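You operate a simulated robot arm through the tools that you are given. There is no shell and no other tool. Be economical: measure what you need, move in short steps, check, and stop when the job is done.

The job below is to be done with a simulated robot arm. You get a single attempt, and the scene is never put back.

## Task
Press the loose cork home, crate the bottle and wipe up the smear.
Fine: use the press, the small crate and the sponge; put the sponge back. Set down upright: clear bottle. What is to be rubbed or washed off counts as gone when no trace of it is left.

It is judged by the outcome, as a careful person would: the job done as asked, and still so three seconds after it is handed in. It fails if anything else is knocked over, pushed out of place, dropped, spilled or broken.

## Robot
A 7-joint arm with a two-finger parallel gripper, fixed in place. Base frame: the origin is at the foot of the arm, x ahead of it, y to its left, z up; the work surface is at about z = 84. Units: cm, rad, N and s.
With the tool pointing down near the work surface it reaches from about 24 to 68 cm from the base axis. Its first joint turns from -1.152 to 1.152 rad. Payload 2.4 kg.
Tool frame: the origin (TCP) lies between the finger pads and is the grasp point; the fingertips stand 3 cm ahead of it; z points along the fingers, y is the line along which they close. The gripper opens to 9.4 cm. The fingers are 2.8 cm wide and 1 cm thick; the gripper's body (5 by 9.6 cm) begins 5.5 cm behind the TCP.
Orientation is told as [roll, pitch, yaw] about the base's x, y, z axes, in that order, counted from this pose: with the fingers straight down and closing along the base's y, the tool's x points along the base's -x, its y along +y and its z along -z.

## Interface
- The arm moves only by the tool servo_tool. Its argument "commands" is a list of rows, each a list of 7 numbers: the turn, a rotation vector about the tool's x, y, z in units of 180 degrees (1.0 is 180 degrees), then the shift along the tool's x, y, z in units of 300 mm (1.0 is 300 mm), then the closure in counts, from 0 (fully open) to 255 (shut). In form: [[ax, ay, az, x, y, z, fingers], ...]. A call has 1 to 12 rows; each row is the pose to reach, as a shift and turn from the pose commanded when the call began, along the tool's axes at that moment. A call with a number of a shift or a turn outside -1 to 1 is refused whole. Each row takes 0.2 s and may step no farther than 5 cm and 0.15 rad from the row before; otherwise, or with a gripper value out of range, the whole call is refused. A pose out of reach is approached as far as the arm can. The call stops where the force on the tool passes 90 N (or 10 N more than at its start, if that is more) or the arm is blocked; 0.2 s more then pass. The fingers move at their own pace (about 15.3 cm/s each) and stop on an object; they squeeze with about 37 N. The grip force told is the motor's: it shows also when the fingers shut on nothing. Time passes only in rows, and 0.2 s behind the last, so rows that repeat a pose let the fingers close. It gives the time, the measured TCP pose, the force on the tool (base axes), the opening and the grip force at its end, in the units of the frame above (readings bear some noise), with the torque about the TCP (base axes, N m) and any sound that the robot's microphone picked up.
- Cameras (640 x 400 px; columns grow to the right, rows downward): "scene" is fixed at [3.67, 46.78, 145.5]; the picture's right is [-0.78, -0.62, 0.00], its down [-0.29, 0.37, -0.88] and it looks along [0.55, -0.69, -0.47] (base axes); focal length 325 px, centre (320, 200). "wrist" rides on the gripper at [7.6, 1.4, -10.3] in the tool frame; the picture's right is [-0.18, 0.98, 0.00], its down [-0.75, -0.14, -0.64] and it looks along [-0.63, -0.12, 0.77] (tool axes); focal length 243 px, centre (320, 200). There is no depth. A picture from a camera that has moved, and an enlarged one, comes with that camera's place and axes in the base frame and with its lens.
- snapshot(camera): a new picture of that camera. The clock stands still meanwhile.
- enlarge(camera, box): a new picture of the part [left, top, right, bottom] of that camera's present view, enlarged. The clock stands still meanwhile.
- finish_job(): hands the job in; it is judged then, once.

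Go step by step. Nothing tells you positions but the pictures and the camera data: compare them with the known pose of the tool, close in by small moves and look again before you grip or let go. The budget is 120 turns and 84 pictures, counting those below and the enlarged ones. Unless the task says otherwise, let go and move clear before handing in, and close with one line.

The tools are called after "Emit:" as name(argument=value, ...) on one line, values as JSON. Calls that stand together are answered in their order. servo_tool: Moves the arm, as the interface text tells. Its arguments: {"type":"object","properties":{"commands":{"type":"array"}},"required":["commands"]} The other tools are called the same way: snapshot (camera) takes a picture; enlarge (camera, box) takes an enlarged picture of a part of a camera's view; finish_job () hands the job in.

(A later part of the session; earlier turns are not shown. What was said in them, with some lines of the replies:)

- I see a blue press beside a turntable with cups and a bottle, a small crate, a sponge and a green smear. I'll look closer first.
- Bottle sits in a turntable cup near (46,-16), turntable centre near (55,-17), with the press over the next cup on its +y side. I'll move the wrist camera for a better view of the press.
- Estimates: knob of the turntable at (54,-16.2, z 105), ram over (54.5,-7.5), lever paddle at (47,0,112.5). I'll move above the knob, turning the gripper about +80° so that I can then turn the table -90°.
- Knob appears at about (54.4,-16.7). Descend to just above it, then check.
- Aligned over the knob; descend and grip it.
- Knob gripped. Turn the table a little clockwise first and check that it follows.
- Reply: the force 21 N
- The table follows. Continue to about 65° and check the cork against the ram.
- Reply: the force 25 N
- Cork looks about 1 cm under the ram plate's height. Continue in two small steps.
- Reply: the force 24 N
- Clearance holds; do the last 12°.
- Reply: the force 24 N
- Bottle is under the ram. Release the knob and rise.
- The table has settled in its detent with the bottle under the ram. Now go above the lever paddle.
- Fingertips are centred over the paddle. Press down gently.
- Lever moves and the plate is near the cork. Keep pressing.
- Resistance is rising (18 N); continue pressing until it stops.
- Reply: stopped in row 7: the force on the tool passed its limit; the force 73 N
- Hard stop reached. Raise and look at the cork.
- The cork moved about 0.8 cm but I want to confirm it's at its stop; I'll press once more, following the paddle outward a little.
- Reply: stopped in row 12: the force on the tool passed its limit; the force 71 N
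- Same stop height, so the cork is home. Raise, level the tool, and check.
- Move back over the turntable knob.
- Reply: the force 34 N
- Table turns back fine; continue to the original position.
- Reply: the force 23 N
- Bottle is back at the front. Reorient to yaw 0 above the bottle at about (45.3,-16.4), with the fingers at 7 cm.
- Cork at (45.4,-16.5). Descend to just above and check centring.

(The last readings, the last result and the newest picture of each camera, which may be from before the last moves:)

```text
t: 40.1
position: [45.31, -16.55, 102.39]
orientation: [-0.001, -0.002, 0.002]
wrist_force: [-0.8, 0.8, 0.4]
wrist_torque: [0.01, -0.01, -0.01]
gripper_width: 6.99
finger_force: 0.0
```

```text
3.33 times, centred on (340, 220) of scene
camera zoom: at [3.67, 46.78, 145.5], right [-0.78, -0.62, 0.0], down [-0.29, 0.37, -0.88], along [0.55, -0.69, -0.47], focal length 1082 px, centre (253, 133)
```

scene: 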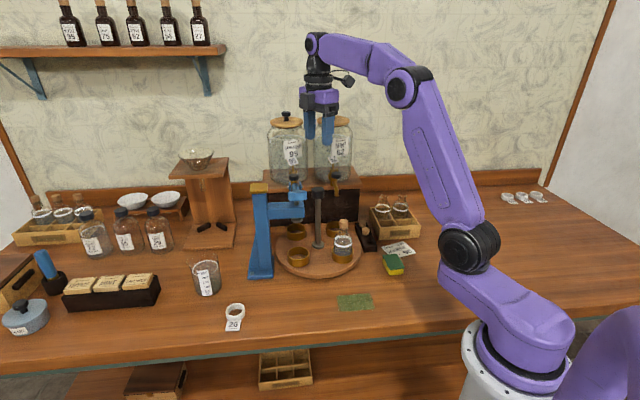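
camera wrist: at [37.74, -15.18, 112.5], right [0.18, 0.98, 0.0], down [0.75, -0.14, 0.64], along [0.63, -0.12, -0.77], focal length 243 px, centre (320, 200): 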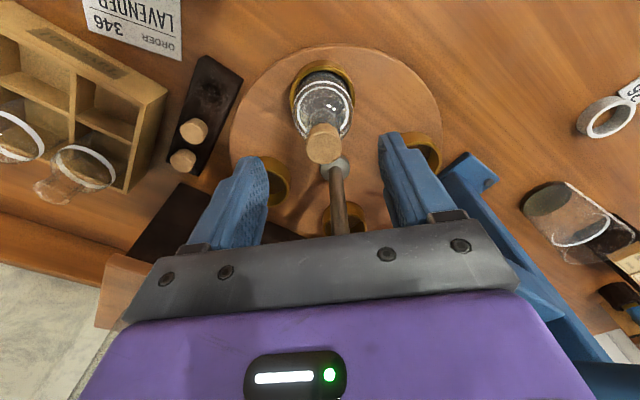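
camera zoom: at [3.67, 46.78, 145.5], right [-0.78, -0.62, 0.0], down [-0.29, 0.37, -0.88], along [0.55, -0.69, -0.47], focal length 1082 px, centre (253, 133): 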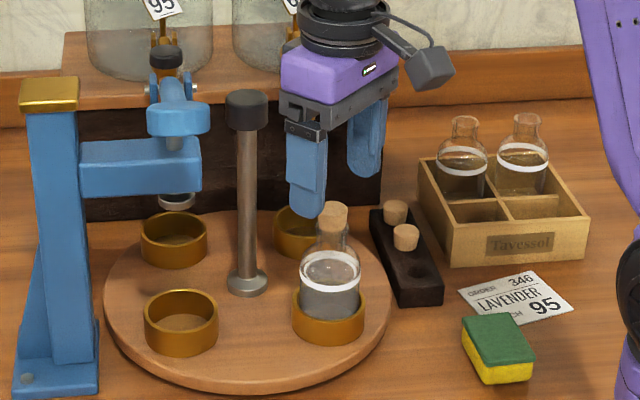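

Centred. Descend to z≈93.7 and grip the bottle's upper body.

Emit:
servo_tool(commands=[[0, 0, 0, 0.005, 0.004, 0.1, 65], [0, 0, 0, 0.008, 0.005, 0.2, 65], [0, 0, 0, 0.008, 0.005, 0.26, 65], [0, 0, 0, 0.008, 0.005, 0.29, 65], [0, 0, 0, 0.008, 0.005, 0.29, 65]])

Emit:
enlarge(camera="scene", box=[290, 180, 390, 270])

Emit:
snapshot(camera="wrist")

```text
t: 41.3
position: [45.03, -16.49, 93.6]
orientation: [-0.001, -0.001, 0.001]
wrist_force: [-0.1, -0.6, 0.6]
wrist_torque: [0.02, 0.02, -0.01]
gripper_width: 7.0
finger_force: 0.2
```

```text
4.44 times, centred on (340, 225) of scene
camera zoom: at [3.67, 46.78, 145.5], right [-0.78, -0.62, 0.0], down [-0.29, 0.37, -0.88], along [0.55, -0.69, -0.47], focal length 1443 px, centre (231, 89)
```

zoom: 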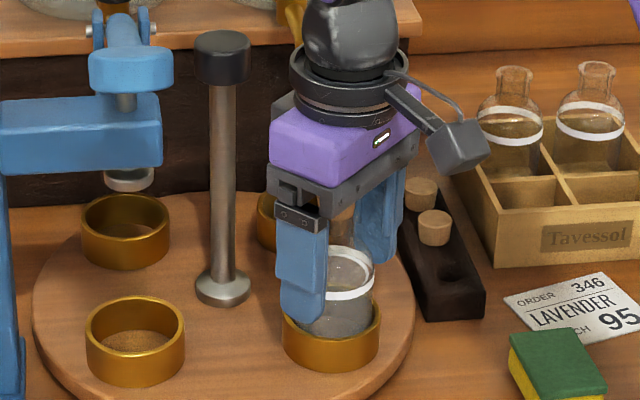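

```text
41 pictures are left
camera wrist: at [37.45, -15.12, 103.83], right [0.18, 0.98, 0.0], down [0.75, -0.14, 0.64], along [0.63, -0.12, -0.77], focal length 243 px, centre (320, 200)
```

wrist: 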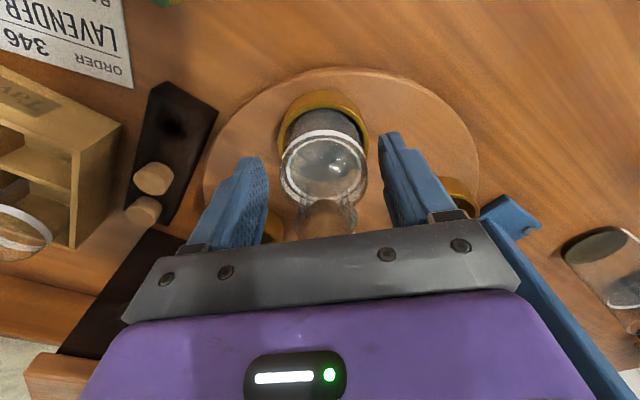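

Fingers straddle the bottle. Close and lift slightly.

Emit:
servo_tool(commands=[[0, 0, 0, 0, 0, 0, 160], [0, 0, 0, 0, 0, 0, 255], [0, 0, 0, 0, 0, 0, 255], [0, 0, 0, 0, 0, -0.02, 255], [0, 0, 0, 0, 0, -0.05, 255], [0, 0, 0, 0, 0, -0.07, 255]])

Emit:
enlarge(camera="scene", box=[290, 170, 390, 260])

```text
t: 42.7
position: [45.13, -16.36, 95.71]
orientation: [0.0, -0.001, 0.002]
wrist_force: [-0.2, -0.3, -1.5]
wrist_torque: [-0.01, 0.03, 0.01]
gripper_width: 4.96
finger_force: 37.1
```

```text
4.44 times, centred on (340, 215) of scene
camera zoom: at [3.68, 46.78, 145.5], right [-0.78, -0.62, 0.0], down [-0.29, 0.37, -0.88], along [0.55, -0.69, -0.47], focal length 1443 px, centre (231, 133)
```

zoom: 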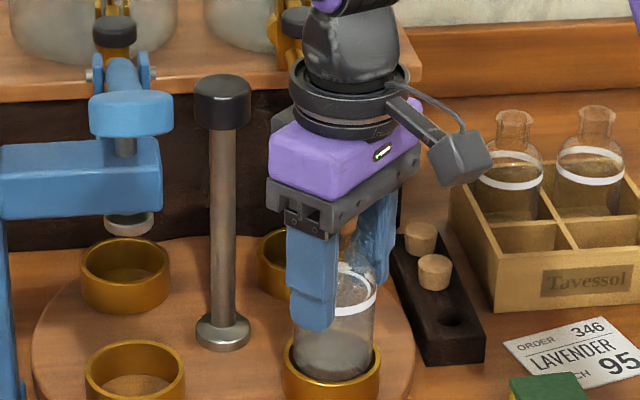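

Held. Lift and carry toward the crate, staying high, then look.

Emit:
servo_tool(commands=[[0, 0, 0, 0, 0, -0.1, 255], [0, 0, 0, 0, 0, -0.22, 255], [0, 0, 0, 0, 0, -0.35, 255], [0, 0, 0, 0, 0, -0.45, 255], [0, 0, 0, 0.03, -0.1, -0.5, 255], [0, 0, 0, 0.06, -0.22, -0.5, 255], [0, 0, 0, 0.09, -0.34, -0.5, 255], [0, 0, 0, 0.12, -0.46, -0.5, 255], [0, 0, 0, 0.15, -0.57, -0.5, 255], [0, 0, 0, 0.167, -0.63, -0.5, 255], [0, 0, 0, 0.167, -0.63, -0.5, 255]])

Emit:
snapshot(camera="wrist")

Emit:
snapshot(camera="scene")

```text
t: 45.1
position: [40.09, -35.48, 110.74]
orientation: [0.0, -0.001, 0.002]
wrist_force: [0.3, -0.8, -1.5]
wrist_torque: [-0.01, 0.03, 0.03]
gripper_width: 4.92
finger_force: 36.8
```

```text
39 pictures are left
camera wrist: at [32.47, -34.13, 120.92], right [0.18, 0.98, 0.0], down [0.75, -0.14, 0.64], along [0.63, -0.12, -0.77], focal length 243 px, centre (320, 200)
```

wrist: 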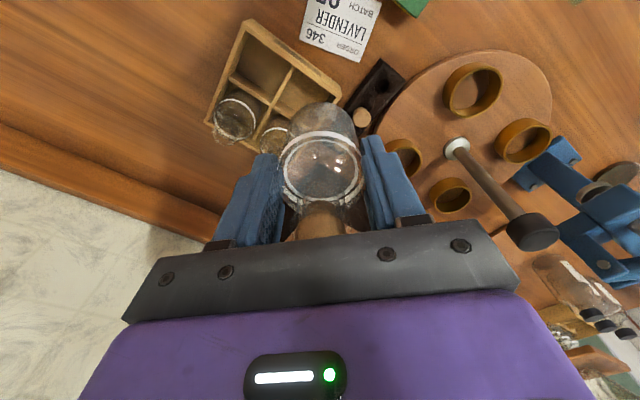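

```text
38 pictures are left
```

scene: 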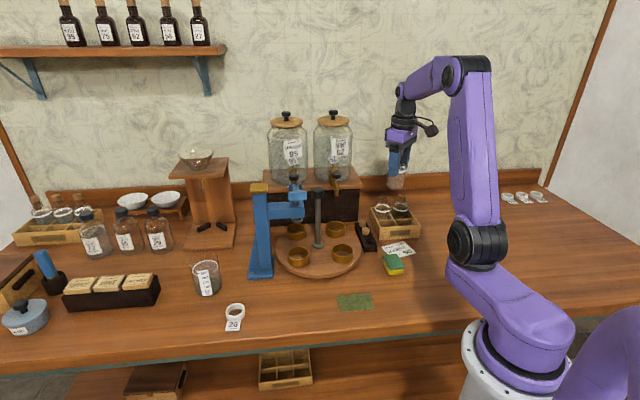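

Target cell centre about (42.75,-38.2). Move over it and lower to just above the crate.

Emit:
servo_tool(commands=[[0, 0, 0, -0.045, -0.045, 0, 255], [0, 0, 0, -0.089, -0.09, 0.05, 255], [0, 0, 0, -0.089, -0.09, 0.15, 255], [0, 0, 0, -0.089, -0.09, 0.27, 255], [0, 0, 0, -0.089, -0.09, 0.34, 255], [0, 0, 0, -0.089, -0.09, 0.34, 255]])

Emit:
snapshot(camera="wrist")

Emit:
enlarge(camera="scene", box=[350, 150, 450, 250])

```text
t: 46.5
position: [43.0, -38.05, 100.45]
orientation: [0.001, -0.002, 0.002]
wrist_force: [-0.3, 0.2, -1.5]
wrist_torque: [0.0, 0.01, 0.01]
gripper_width: 4.96
finger_force: 37.5
```

```text
37 pictures are left
camera wrist: at [35.32, -36.75, 110.52], right [0.18, 0.98, 0.0], down [0.75, -0.14, 0.64], along [0.63, -0.12, -0.77], focal length 243 px, centre (320, 200)
```

wrist: 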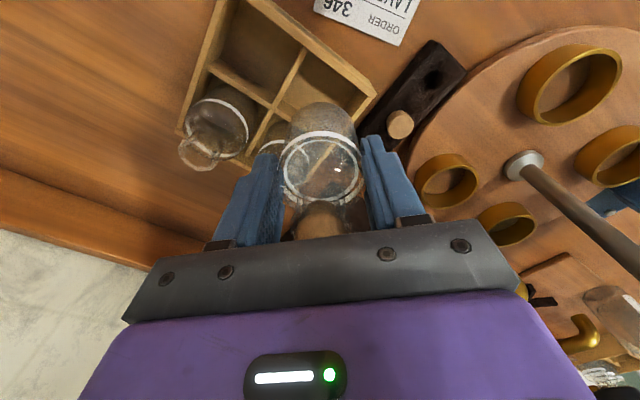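

```text
4.00 times, centred on (400, 200) of scene
camera zoom: at [3.68, 46.78, 145.5], right [-0.78, -0.62, 0.0], down [-0.29, 0.37, -0.88], along [0.55, -0.69, -0.47], focal length 1298 px, centre (0, 200)
```

zoom: 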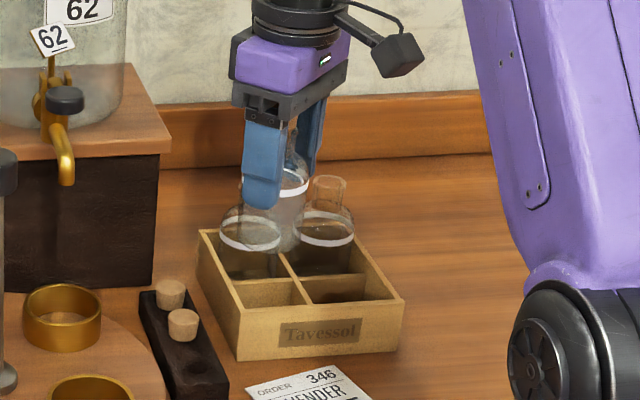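

Lower until the base is just above the rim and check the fit.

Emit:
servo_tool(commands=[[0, 0, 0, 0.012, -0.005, 0.05, 255], [0, 0, 0, 0.012, -0.005, 0.1, 255], [0, 0, 0, 0.012, -0.005, 0.12, 255], [0, 0, 0, 0.012, -0.005, 0.12, 255]])

Emit:
enlarge(camera="wrist", box=[160, 20, 420, 240])

Emit:
enlarge(camera="scene", box=[365, 180, 425, 245])

```text
t: 47.5
position: [42.39, -38.15, 96.94]
orientation: [0.0, -0.001, 0.001]
wrist_force: [-0.3, -0.2, -1.7]
wrist_torque: [-0.03, 0.03, 0.0]
gripper_width: 4.94
finger_force: 37.0
```

```text
1.82 times, centred on (290, 130) of wrist
camera zoom: at [34.88, -36.85, 107.03], right [0.18, 0.98, 0.0], down [0.75, -0.14, 0.64], along [0.63, -0.12, -0.77], focal length 441 px, centre (374, 327)
```

zoom: 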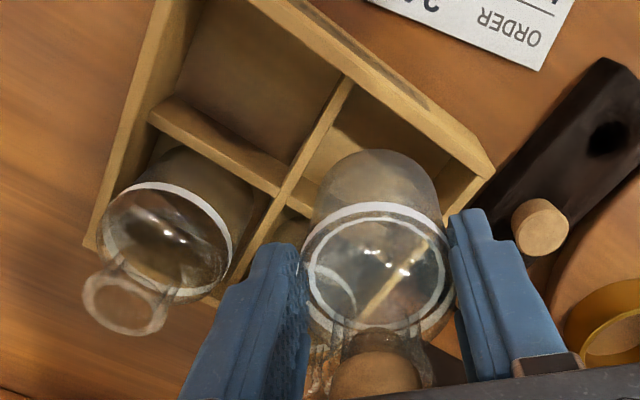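

```text
6.15 times, centred on (395, 212) of scene
camera zoom: at [3.68, 46.78, 145.5], right [-0.78, -0.62, 0.0], down [-0.29, 0.37, -0.88], along [0.55, -0.69, -0.47], focal length 1998 px, centre (-142, 123)
```

zoom: 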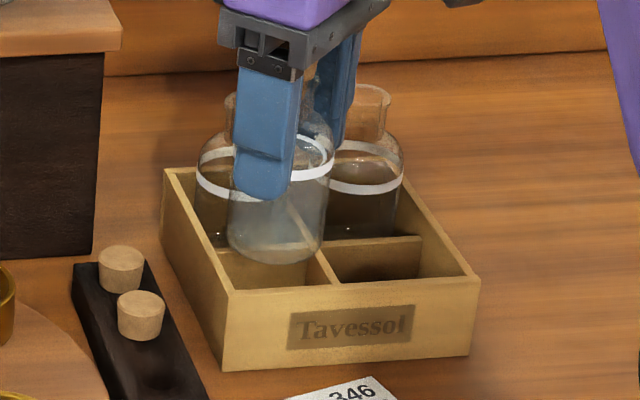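

Alignment with the cell looks good in both views. Lower slowly.

Emit:
servo_tool(commands=[[0, 0, 0, 0, 0, 0.03, 255], [0, 0, 0, 0, 0, 0.06, 255], [0, 0, 0, 0, 0, 0.09, 255], [0, 0, 0, 0, 0, 0.12, 255], [0, 0, 0, 0, 0, 0.135, 255], [0, 0, 0, 0, 0, 0.135, 255]])

Emit:
enlarge(camera="scene", box=[365, 180, 425, 245])

```text
t: 48.9
position: [42.41, -38.16, 92.91]
orientation: [-0.001, -0.002, 0.001]
wrist_force: [-0.2, 0.5, -1.1]
wrist_torque: [-0.03, 0.0, 0.0]
gripper_width: 4.96
finger_force: 36.8
```

```text
6.15 times, centred on (395, 212) of scene
camera zoom: at [3.68, 46.78, 145.5], right [-0.78, -0.62, 0.0], down [-0.29, 0.37, -0.88], along [0.55, -0.69, -0.47], focal length 1998 px, centre (-142, 123)
```

zoom: 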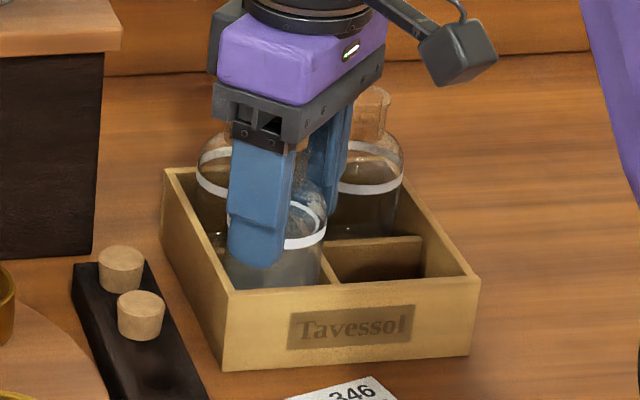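

Bottle is inside the cell with no contact. Continue down in fine steps until it touches.

Emit:
servo_tool(commands=[[0, 0, 0, 0, 0, 0.007, 255], [0, 0, 0, 0, 0, 0.014, 255], [0, 0, 0, 0, 0, 0.021, 255], [0, 0, 0, 0, 0, 0.021, 255]])

```text
t: 49.9
position: [42.51, -38.17, 92.27]
orientation: [0.0, 0.0, 0.001]
wrist_force: [-0.8, -0.3, -2.2]
wrist_torque: [0.03, 0.01, -0.02]
gripper_width: 4.95
finger_force: 36.8
```

Emit:
servo_tool(commands=[[0, 0, 0, 0, 0, 0.005, 255], [0, 0, 0, 0, 0, 0.01, 255], [0, 0, 0, 0, 0, 0.01, 255]])

Emit:
enlarge(camera="scene", box=[365, 180, 425, 245])

```text
t: 50.7
position: [42.63, -38.21, 92.08]
orientation: [-0.002, -0.004, 0.003]
wrist_force: [-4.4, 6.0, 27.7]
wrist_torque: [0.27, 0.23, 0.07]
gripper_width: 4.94
finger_force: 36.7
```

```text
6.15 times, centred on (395, 212) of scene
camera zoom: at [3.62, 46.83, 145.49], right [-0.78, -0.62, 0.0], down [-0.29, 0.37, -0.88], along [0.55, -0.69, -0.47], focal length 1998 px, centre (-142, 123)
```

zoom: 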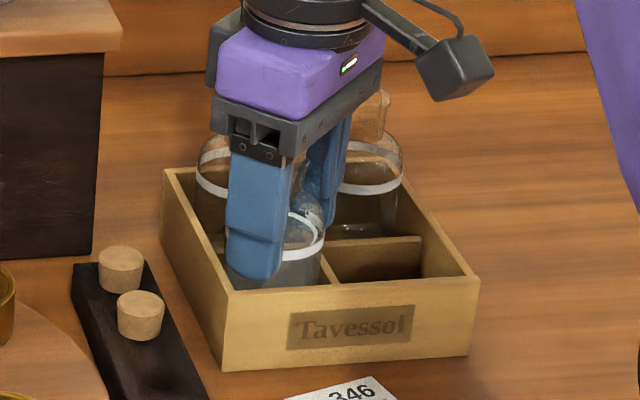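

Contact at the predicted height (92.1). Ease off, open a little, and rise.

Emit:
servo_tool(commands=[[0, 0, 0, 0, 0, -0.004, 255], [0, 0, 0, 0, 0, -0.004, 110], [0, 0, 0, 0, 0, -0.004, 95], [0, 0, 0, 0, 0, -0.004, 90], [0, 0, 0, 0, 0, -0.05, 90], [0, 0, 0, 0, 0, -0.12, 90], [0, 0, 0, 0, 0, -0.25, 90], [0, 0, 0, 0, 0, -0.4, 90], [0, 0, 0, 0, 0, -0.55, 90]])

Emit:
enlarge(camera="scene", box=[365, 180, 425, 245])

Emit:
snapshot(camera="wrist")

```text
t: 52.7
position: [42.44, -38.31, 108.68]
orientation: [0.001, -0.001, 0.003]
wrist_force: [-0.9, 0.1, 1.3]
wrist_torque: [-0.02, 0.02, 0.03]
gripper_width: 6.1
finger_force: 0.1
```

```text
6.15 times, centred on (395, 212) of scene
camera zoom: at [3.67, 46.78, 145.5], right [-0.78, -0.62, 0.0], down [-0.29, 0.37, -0.88], along [0.55, -0.69, -0.47], focal length 1998 px, centre (-142, 123)
```

zoom: 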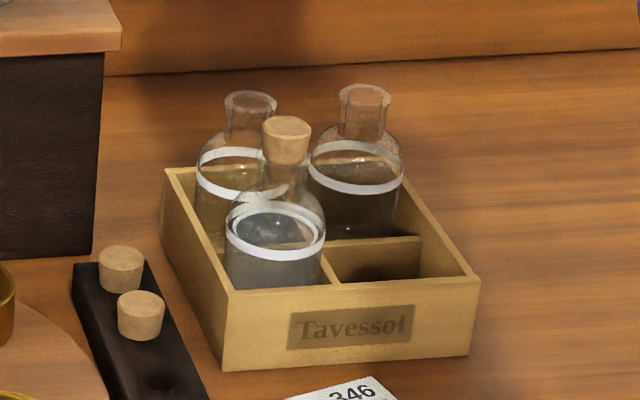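

```text
30 pictures are left
camera wrist: at [34.71, -36.96, 118.77], right [0.18, 0.98, 0.0], down [0.75, -0.14, 0.64], along [0.63, -0.12, -0.77], focal length 243 px, centre (320, 200)
```

wrist: 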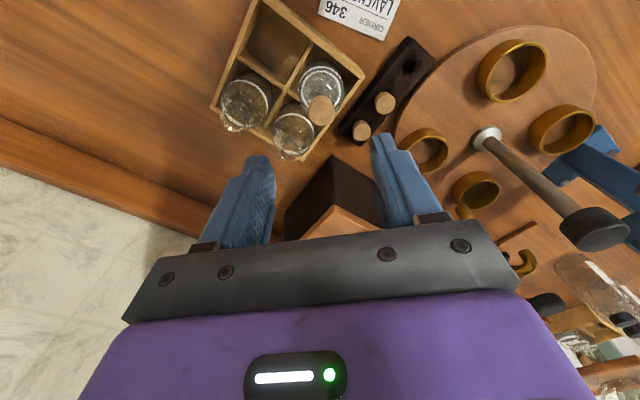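

Bottle is crated upright. Next, view the sponge and smear from between them.

Emit:
servo_tool(commands=[[0, 0, 0, 0.055, 0.13, -0.05, 0], [0, 0, 0, 0.11, 0.26, -0.11, 0], [0, 0, 0, 0.166, 0.39, -0.11, 0], [0, 0, 0, 0.222, 0.52, -0.11, 0], [0, 0, 0, 0.278, 0.65, -0.11, 0], [0, 0, 0, 0.333, 0.777, -0.11, 0], [0, 0, 0, 0.333, 0.777, -0.11, 0]])

Emit:
snapshot(camera="wrist")

Emit:
enlarge(camera="scene", box=[330, 235, 420, 320])

```text
t: 54.3
position: [32.44, -14.77, 111.71]
orientation: [-0.001, 0.0, 0.002]
wrist_force: [-0.6, -1.0, 0.4]
wrist_torque: [0.01, 0.01, -0.01]
gripper_width: 9.4
finger_force: 0.1
```

```text
29 pictures are left
camera wrist: at [24.84, -13.46, 121.89], right [0.18, 0.98, 0.0], down [0.75, -0.14, 0.64], along [0.63, -0.12, -0.77], focal length 243 px, centre (320, 200)
```

wrist: 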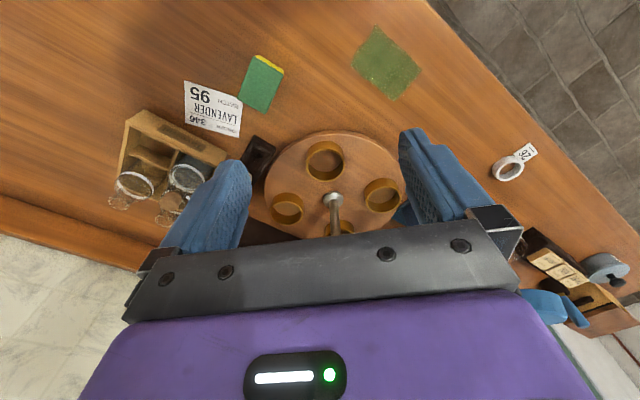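

```text
4.71 times, centred on (375, 278) of scene
camera zoom: at [3.67, 46.78, 145.5], right [-0.78, -0.62, 0.0], down [-0.29, 0.37, -0.88], along [0.55, -0.69, -0.47], focal length 1528 px, centre (61, -165)
```

zoom: 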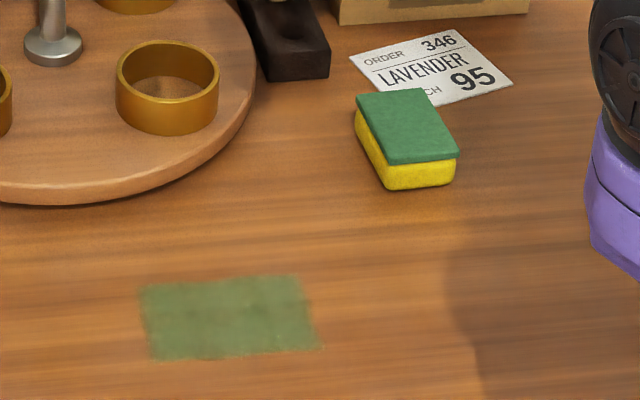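

Sponge at about (33.05,-23.7), long axis at -43°; smear centred at (34.1,-5.9), 8.7×5.2 cm, long axis at +45°. Go above the sponge with yaw -43°.

Emit:
servo_tool(commands=[[0, 0, 0.0398, -0.0033, -0.05, 0.09, 65], [0, 0, 0.0797, -0.0067, -0.1, 0.18, 65], [0, 0, 0.1195, -0.01, -0.15, 0.27, 65], [0, 0, 0.1593, -0.0133, -0.2, 0.36, 65], [0, 0, 0.1992, -0.0167, -0.25, 0.45, 65], [0, 0, 0.239, -0.02, -0.298, 0.557, 65], [0, 0, 0.239, -0.02, -0.298, 0.557, 65]])

Emit:
snapshot(camera="wrist")

Emit:
enlarge(camera="scene", box=[350, 200, 430, 290])

```text
t: 55.9
position: [32.98, -23.81, 94.95]
orientation: [0.001, -0.003, -0.752]
wrist_force: [-1.0, -0.1, -0.6]
wrist_torque: [0.01, 0.01, 0.0]
gripper_width: 7.0
finger_force: 0.1
```

```text
27 pictures are left
camera wrist: at [28.34, -17.57, 105.11], right [0.81, 0.59, 0.0], down [0.45, -0.62, 0.64], along [0.38, -0.52, -0.77], focal length 243 px, centre (320, 200)
```

wrist: 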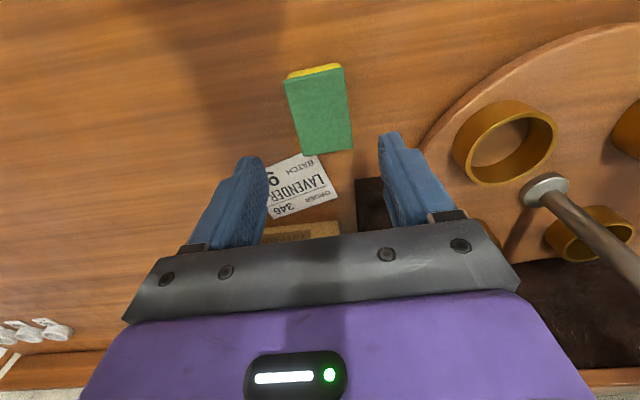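

```text
4.44 times, centred on (390, 245) of scene
camera zoom: at [3.68, 46.78, 145.5], right [-0.78, -0.62, 0.0], down [-0.29, 0.37, -0.88], along [0.55, -0.69, -0.47], focal length 1443 px, centre (9, 0)
```

zoom: 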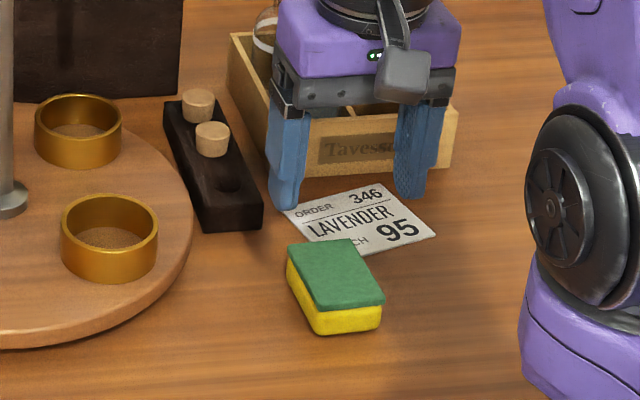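

Aligned. Descend and grip the sponge by its long sides.

Emit:
servo_tool(commands=[[0, 0, 0, 0.011, 0.003, 0.08, 65], [0, 0, 0, 0.011, 0.003, 0.16, 65], [0, 0, 0, 0.011, 0.003, 0.22, 65], [0, 0, 0, 0.011, 0.003, 0.242, 65], [0, 0, 0, 0.011, 0.003, 0.242, 160], [0, 0, 0, 0.011, 0.003, 0.242, 255], [0, 0, 0, 0.011, 0.003, 0.242, 255]])

Emit:
enlarge(camera="scene", box=[350, 200, 430, 290])

```text
t: 57.5
position: [32.9, -23.39, 87.72]
orientation: [0.002, -0.001, -0.75]
wrist_force: [-0.8, 0.2, -0.2]
wrist_torque: [-0.01, 0.03, 0.0]
gripper_width: 4.3
finger_force: 36.9
```

```text
4.44 times, centred on (390, 245) of scene
camera zoom: at [3.67, 46.78, 145.5], right [-0.78, -0.62, 0.0], down [-0.29, 0.37, -0.88], along [0.55, -0.69, -0.47], focal length 1443 px, centre (9, 0)
```

zoom: 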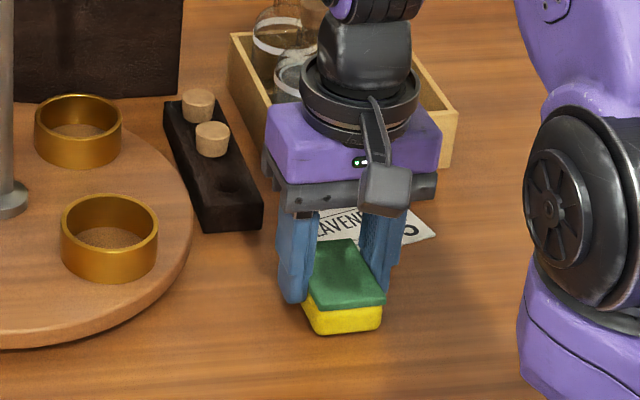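

Sponge gripped. Lift and carry to the near end of the smear.

Emit:
servo_tool(commands=[[0, 0, 0, 0, 0, -0.06, 255], [0, 0, 0, 0, 0, -0.14, 255], [0, 0, 0, 0.095, 0.073, -0.14, 255], [0, 0, 0, 0.19, 0.147, -0.14, 255], [0, 0, 0, 0.285, 0.22, -0.14, 255], [0, 0, 0, 0.378, 0.293, -0.14, 255], [0, 0, 0, 0.378, 0.293, -0.14, 255]])

Emit:
snapshot(camera="wrist")

Emit:
enlarge(camera="scene", box=[310, 220, 430, 330])

```text
t: 59.1
position: [30.58, -9.31, 91.92]
orientation: [0.001, 0.0, -0.749]
wrist_force: [-1.4, 0.5, 0.3]
wrist_torque: [0.0, -0.01, -0.02]
gripper_width: 4.29
finger_force: 37.0
```

```text
24 pictures are left
camera wrist: at [25.87, -3.21, 102.05], right [0.8, 0.59, 0.0], down [0.45, -0.62, 0.64], along [0.38, -0.52, -0.77], focal length 243 px, centre (320, 200)
```

wrist: 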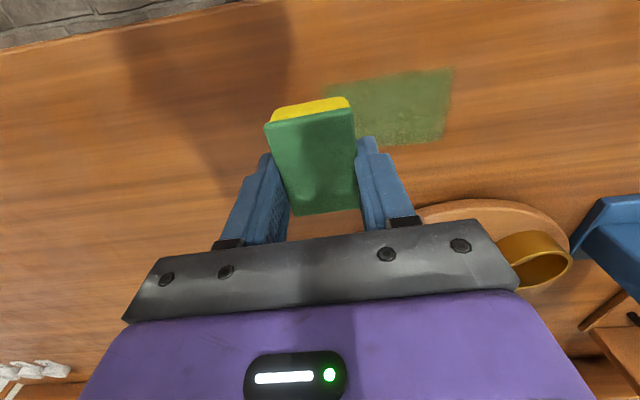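

```text
3.64 times, centred on (370, 275) of scene
camera zoom: at [3.67, 46.78, 145.5], right [-0.78, -0.62, 0.0], down [-0.29, 0.37, -0.88], along [0.55, -0.69, -0.47], focal length 1180 px, centre (138, -73)
```

zoom: 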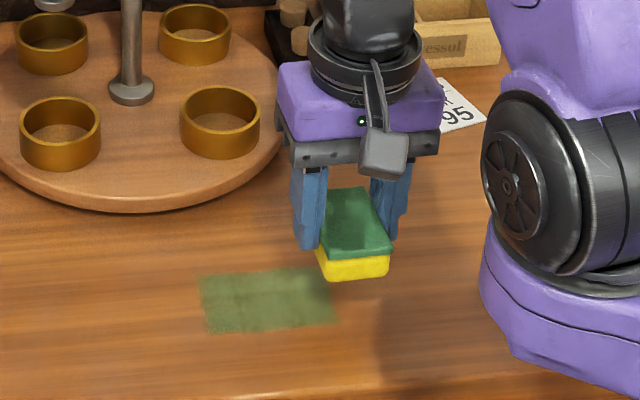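

Lower onto the surface with light pressure and check the force.

Emit:
servo_tool(commands=[[0, 0, 0, -0.006, 0, 0.07, 255], [0, 0, 0, -0.006, 0, 0.13, 255], [0, 0, 0, -0.006, 0, 0.14, 255], [0, 0, 0, -0.006, 0, 0.143, 255], [0, 0, 0, -0.006, 0, 0.143, 255]])

```text
t: 60.3
position: [30.68, -9.5, 87.61]
orientation: [0.003, -0.004, -0.751]
wrist_force: [-10.6, -2.7, 62.3]
wrist_torque: [-0.17, 0.32, 0.0]
gripper_width: 4.3
finger_force: 37.1
```

Too firm (62 N); ease off slightly and sweep along the smear.

Emit:
servo_tool(commands=[[0, 0, 0, 0, 0, -0.0035, 255], [0, 0, 0, 0, 0.04, -0.0035, 255], [0, 0, 0, 0, 0.08, -0.0035, 255], [0, 0, 0, 0, 0.12, -0.0035, 255], [0, 0, 0, 0, 0.16, -0.0035, 255], [0, 0, 0, 0, 0.2, -0.0035, 255], [0, 0, 0, 0, 0.24, -0.0035, 255], [0, 0, 0, 0, 0.28, -0.0035, 255], [0, 0, 0, 0, 0.32, -0.0035, 255], [0, 0, 0, 0, 0.355, -0.0035, 255], [0, 0, 0, 0, 0.355, -0.0035, 255]])

Emit:
enlarge(camera="scene", box=[310, 220, 430, 330])

```text
t: 62.7
position: [37.86, -1.82, 87.8]
orientation: [0.001, -0.002, -0.749]
wrist_force: [-0.2, -0.8, -0.1]
wrist_torque: [0.02, -0.01, 0.01]
gripper_width: 4.27
finger_force: 36.9
```

```text
3.64 times, centred on (370, 275) of scene
camera zoom: at [3.67, 46.78, 145.5], right [-0.78, -0.62, 0.0], down [-0.29, 0.37, -0.88], along [0.55, -0.69, -0.47], focal length 1180 px, centre (138, -73)
```

zoom: 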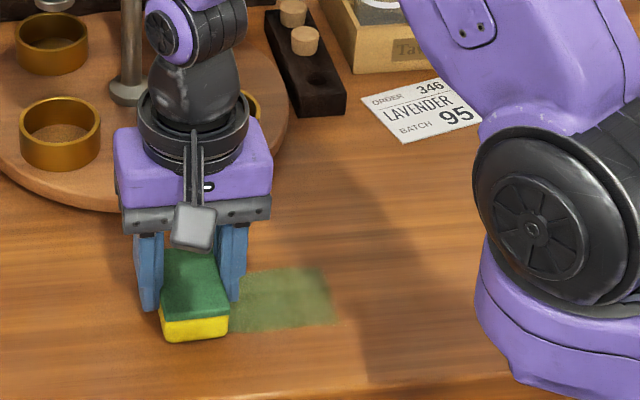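

The pass was without contact; lower by 0.1 cm and sweep back.

Emit:
servo_tool(commands=[[0, 0, 0, 0, 0, 0.0025, 255], [0, 0, 0, 0, -0.03, 0.0025, 255], [0, 0, 0, 0, -0.06, 0.0025, 255]])

```text
t: 63.5
position: [36.7, -2.92, 87.64]
orientation: [0.002, -0.003, -0.747]
wrist_force: [6.5, 7.2, 11.1]
wrist_torque: [0.24, -0.18, 0.02]
gripper_width: 4.31
finger_force: 37.2
```

Good contact at about 11 N. Continue the sweep back.

Emit:
servo_tool(commands=[[0, 0, 0, 0, -0.03, 0, 255], [0, 0, 0, 0, -0.06, 0, 255], [0, 0, 0, 0, -0.1, 0, 255], [0, 0, 0, 0, -0.14, 0, 255], [0, 0, 0, 0, -0.18, 0, 255], [0, 0, 0, 0, -0.22, 0, 255], [0, 0, 0, 0, -0.26, 0, 255], [0, 0, 0, 0, -0.3, 0, 255], [0, 0, 0, 0, -0.3, 0, 255]])

Emit:
enlarge(camera="scene", box=[310, 220, 430, 330])

```text
t: 65.5
position: [30.58, -9.46, 87.76]
orientation: [0.001, -0.001, -0.75]
wrist_force: [0.7, 0.3, -0.8]
wrist_torque: [-0.01, 0.03, -0.01]
gripper_width: 4.3
finger_force: 37.3
```

```text
3.64 times, centred on (370, 275) of scene
camera zoom: at [3.67, 46.78, 145.5], right [-0.78, -0.62, 0.0], down [-0.29, 0.37, -0.88], along [0.55, -0.69, -0.47], focal length 1180 px, centre (138, -73)
```

zoom: 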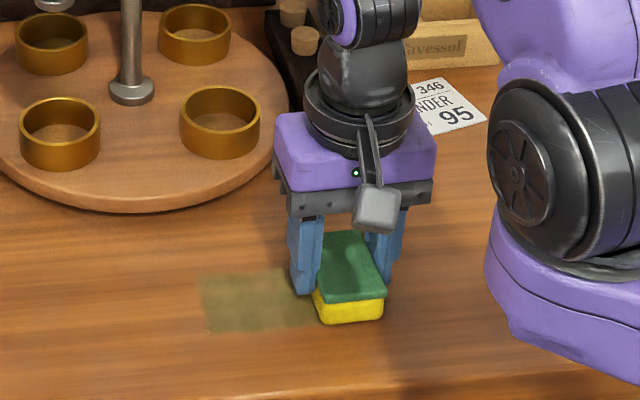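

The smear is fading. Sweep forth and back with slightly more pressure.

Emit:
servo_tool(commands=[[0, 0, 0, 0.006, 0, 0.003, 255], [0, 0, 0, 0.006, 0.07, 0.003, 255], [0, 0, 0, 0.006, 0.14, 0.003, 255], [0, 0, 0, 0.006, 0.21, 0.003, 255], [0, 0, 0, 0.006, 0.28, 0.003, 255], [0, 0, 0, 0.006, 0.36, 0.003, 255], [0, 0, 0, -0.01, 0.36, 0.003, 255], [0, 0, 0, -0.01, 0.28, 0.003, 255], [0, 0, 0, -0.01, 0.21, 0.003, 255], [0, 0, 0, -0.01, 0.14, 0.003, 255], [0, 0, 0, -0.01, 0.07, 0.003, 255], [0, 0, 0, -0.01, 0, 0.003, 255]])

Emit:
enlarge(camera="scene", box=[310, 220, 430, 330])

```text
t: 68.1
position: [30.84, -9.92, 87.6]
orientation: [0.003, -0.001, -0.746]
wrist_force: [1.0, 1.1, 3.0]
wrist_torque: [0.0, 0.0, -0.02]
gripper_width: 4.28
finger_force: 37.4
```

```text
3.64 times, centred on (370, 275) of scene
camera zoom: at [3.68, 46.79, 145.5], right [-0.78, -0.62, 0.0], down [-0.29, 0.37, -0.88], along [0.55, -0.69, -0.47], focal length 1180 px, centre (138, -73)
```

zoom: 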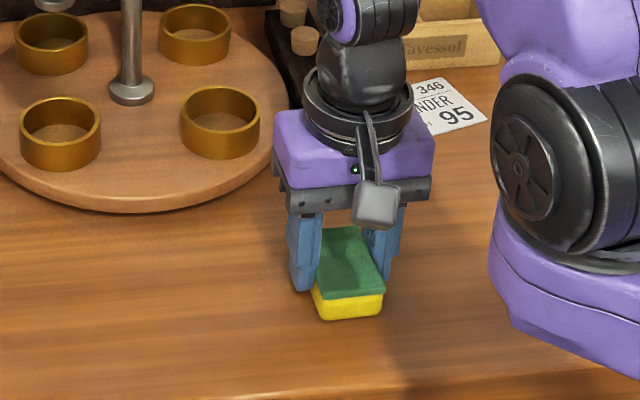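

It appears gone; one more round for traces, extending past both ends.

Emit:
servo_tool(commands=[[0, 0, 0, 0.02, -0.02, 0.002, 255], [0, 0, 0, 0.02, 0.06, 0.002, 255], [0, 0, 0, 0.02, 0.13, 0.002, 255], [0, 0, 0, 0.02, 0.2, 0.002, 255], [0, 0, 0, 0.02, 0.28, 0.002, 255], [0, 0, 0, 0.02, 0.37, 0.002, 255], [0, 0, 0, 0, 0.37, 0.002, 255], [0, 0, 0, 0, 0.28, 0.002, 255], [0, 0, 0, 0, 0.2, 0.002, 255], [0, 0, 0, 0, 0.13, 0.002, 255], [0, 0, 0, 0, 0.05, 0.002, 255], [0, 0, 0, 0, -0.01, 0.002, 255]])

Emit:
servo_tool(commands=[[0, 0, 0, 0, 0, -0.05, 255], [0, 0, 0, 0, 0, -0.15, 255], [0, 0, 0, -0.09, -0.07, -0.15, 255], [0, 0, 0, -0.18, -0.14, -0.15, 255], [0, 0, 0, -0.27, -0.2, -0.15, 255], [0, 0, 0, -0.27, -0.2, -0.15, 255]])

Emit:
enlarge(camera="scene", box=[310, 220, 430, 330])

Emit:
snapshot(camera="wrist")

```text
t: 70.7
position: [30.65, -10.02, 87.6]
orientation: [0.002, -0.004, -0.749]
wrist_force: [0.0, 0.7, -0.2]
wrist_torque: [0.0, -0.02, 0.01]
gripper_width: 4.29
finger_force: 37.0
```

```text
t: 72.1
position: [32.46, -20.0, 92.08]
orientation: [0.002, 0.001, -0.749]
wrist_force: [-0.2, 0.6, -1.1]
wrist_torque: [0.0, 0.01, -0.02]
gripper_width: 4.29
finger_force: 37.3
```

```text
3.64 times, centred on (370, 275) of scene
camera zoom: at [3.68, 46.78, 145.5], right [-0.78, -0.62, 0.0], down [-0.29, 0.37, -0.88], along [0.55, -0.69, -0.47], focal length 1180 px, centre (138, -73)
```

zoom: 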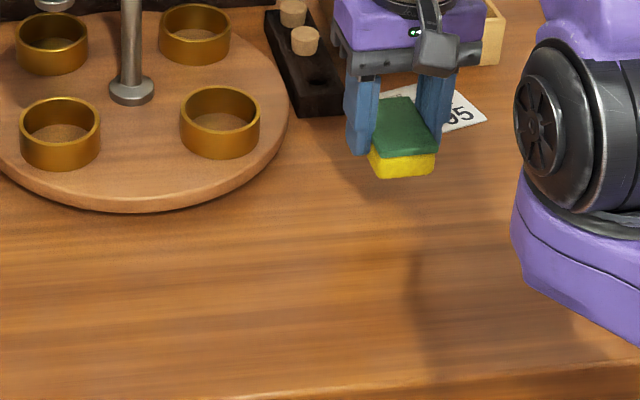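

```text
18 pictures are left
camera wrist: at [27.86, -13.88, 102.26], right [0.8, 0.59, 0.0], down [0.45, -0.62, 0.64], along [0.38, -0.52, -0.77], focal length 243 px, centre (320, 200)
```

wrist: 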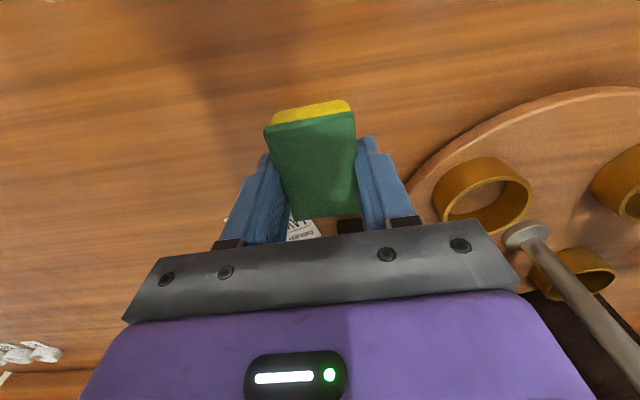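

Emit:
enlarge(camera="scene", box=[325, 280, 385, 320])

```text
10.00 times, centred on (355, 300) of scene
camera zoom: at [3.68, 46.78, 145.5], right [-0.78, -0.62, 0.0], down [-0.29, 0.37, -0.88], along [0.55, -0.69, -0.47], focal length 3246 px, centre (-30, -800)
```

zoom: 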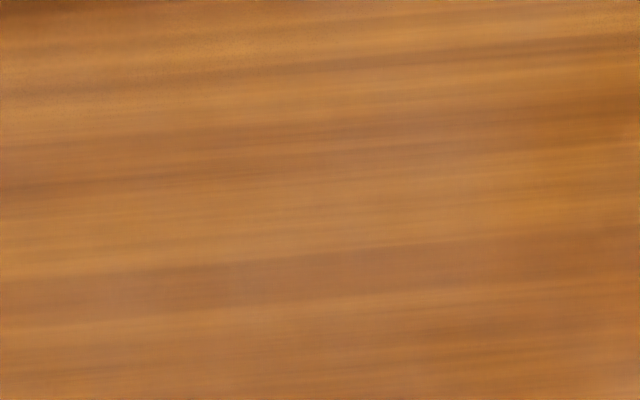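

No trace is left. Return the sponge to its original spot at (32.9,-23.4).

Emit:
servo_tool(commands=[[0, 0, 0, -0.045, -0.037, 0, 255], [0, 0, 0, -0.0875, -0.0725, 0, 255], [0, 0, 0, -0.0875, -0.0725, 0, 255], [0, 0, 0, -0.0875, -0.0725, 0.07, 255], [0, 0, 0, -0.0875, -0.0725, 0.12, 255], [0, 0, 0, -0.0875, -0.0725, 0.138, 255], [0, 0, 0, -0.0875, -0.0725, 0.142, 255], [0, 0, 0, -0.0875, -0.0725, 0.142, 255]])

Emit:
enlarge(camera="scene", box=[350, 200, 430, 290])

```text
t: 73.9
position: [32.88, -23.32, 87.91]
orientation: [0.002, -0.002, -0.751]
wrist_force: [0.3, 0.2, -0.7]
wrist_torque: [0.0, 0.02, 0.01]
gripper_width: 4.28
finger_force: 37.3
```

```text
4.44 times, centred on (390, 245) of scene
camera zoom: at [3.67, 46.78, 145.5], right [-0.78, -0.62, 0.0], down [-0.29, 0.37, -0.88], along [0.55, -0.69, -0.47], focal length 1443 px, centre (9, 0)
```

zoom: 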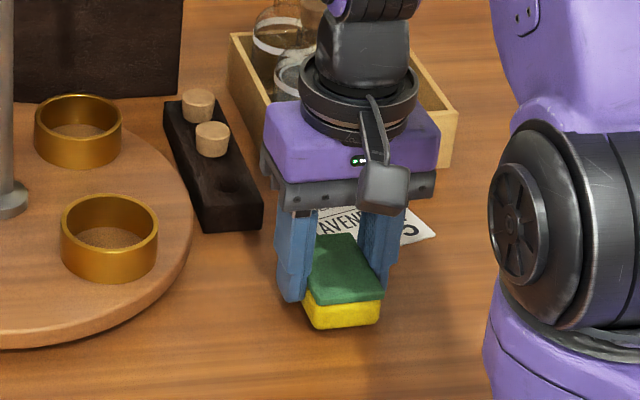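

Emit:
servo_tool(commands=[[0, 0, 0, 0, 0, 0.003, 255], [0, 0, 0, 0, 0, 0.006, 255], [0, 0, 0, 0, 0, 0.006, 255], [0, 0, 0, 0, 0, 0.006, 120], [0, 0, 0, 0, 0, 0.006, 65], [0, 0, 0, 0, 0, 0.006, 65], [0, 0, 0, 0, 0, -0.06, 65], [0, 0, 0, 0, 0, -0.2, 65], [0, 0, 0, 0, 0, -0.35, 65], [0, 0, 0, 0, 0, -0.5, 65], [0, 0, 0, 0, 0, -0.65, 65], [0, 0, 0, 0, 0, -0.8, 65]])

Emit:
snapshot(camera="scene")

Emit:
snapshot(camera="wrist")

Emit:
enlarge(camera="scene", box=[230, 160, 430, 285])

```text
t: 76.5
position: [32.67, -23.47, 111.89]
orientation: [0.002, -0.002, -0.75]
wrist_force: [0.1, -0.9, -0.1]
wrist_torque: [-0.01, -0.03, 0.0]
gripper_width: 6.99
finger_force: 0.1
```

```text
15 pictures are left
```

scene: 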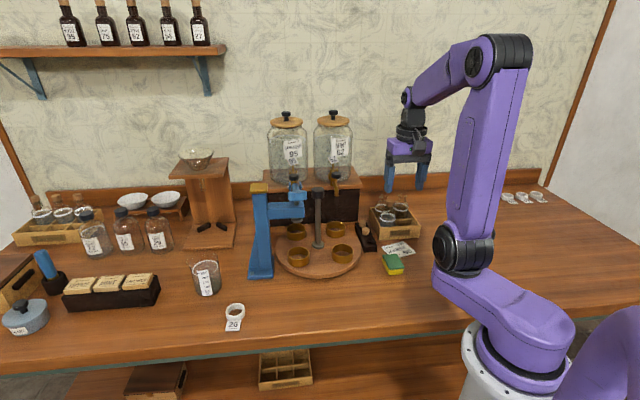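

```text
14 pictures are left
camera wrist: at [28.1, -17.27, 122.01], right [0.8, 0.59, 0.0], down [0.46, -0.62, 0.64], along [0.38, -0.52, -0.77], focal length 243 px, centre (320, 200)
```

wrist: 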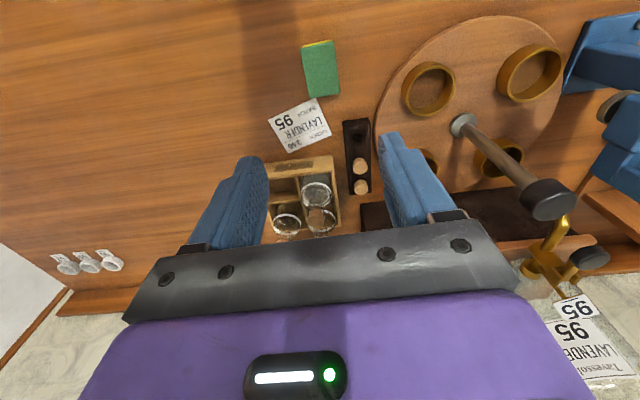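

```text
3.20 times, centred on (330, 222) of scene
camera zoom: at [3.67, 46.78, 145.5], right [-0.78, -0.62, 0.0], down [-0.29, 0.37, -0.88], along [0.55, -0.69, -0.47], focal length 1039 px, centre (288, 128)
```

zoom: 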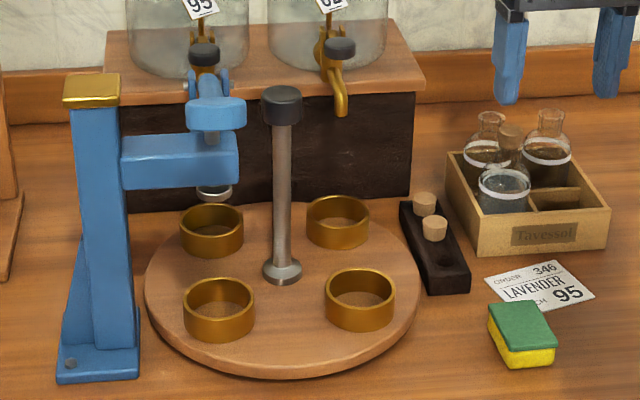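

Everything is in place; one last check of the wiped patch from the wrist camera.

Emit:
servo_tool(commands=[[0, 0, 0, 0.1, 0.07, 0, 65], [0, 0, 0, 0.2, 0.14, 0, 65], [0, 0, 0, 0.3, 0.21, 0, 65], [0, 0, 0, 0.4, 0.27, 0, 65], [0, 0, 0, 0.4, 0.27, 0, 65]])

Emit:
snapshot(camera="wrist")

Emit:
enlarge(camera="scene", box=[370, 190, 420, 240])

```text
t: 77.7
position: [29.43, -9.12, 111.9]
orientation: [0.003, -0.001, -0.748]
wrist_force: [-0.3, -0.2, 0.5]
wrist_torque: [0.02, -0.01, 0.02]
gripper_width: 7.04
finger_force: 0.0
```

```text
12 pictures are left
camera wrist: at [24.92, -3.05, 122.05], right [0.8, 0.59, 0.0], down [0.45, -0.62, 0.64], along [0.38, -0.52, -0.77], focal length 243 px, centre (320, 200)
```

wrist: 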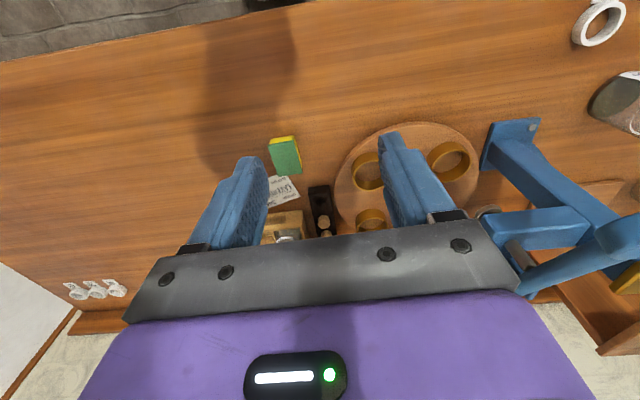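

```text
8.00 times, centred on (395, 215) of scene
camera zoom: at [3.67, 46.78, 145.5], right [-0.78, -0.62, 0.0], down [-0.29, 0.37, -0.88], along [0.55, -0.69, -0.47], focal length 2597 px, centre (-280, 80)
```

zoom: 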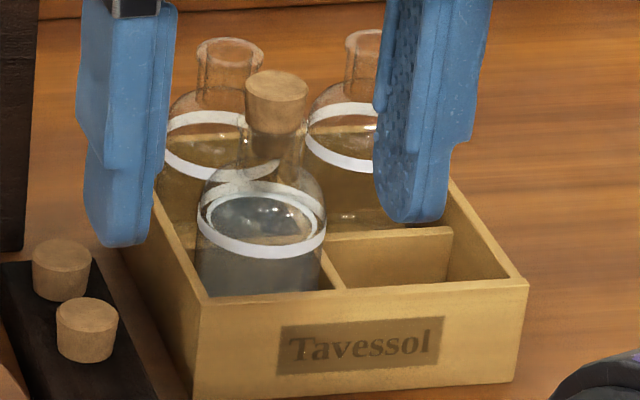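

The table is clean, the corked bottle stands upright in the crate, and the sponge is back in its place with the arm clear. I'm handing in the job.

Emit:
finish_job()

```text
The job is handed in.
```

I pressed the cork to its stop, set the bottle upright in the small crate, wiped the smear until no trace showed in the pictures, and put the sponge back where it was.
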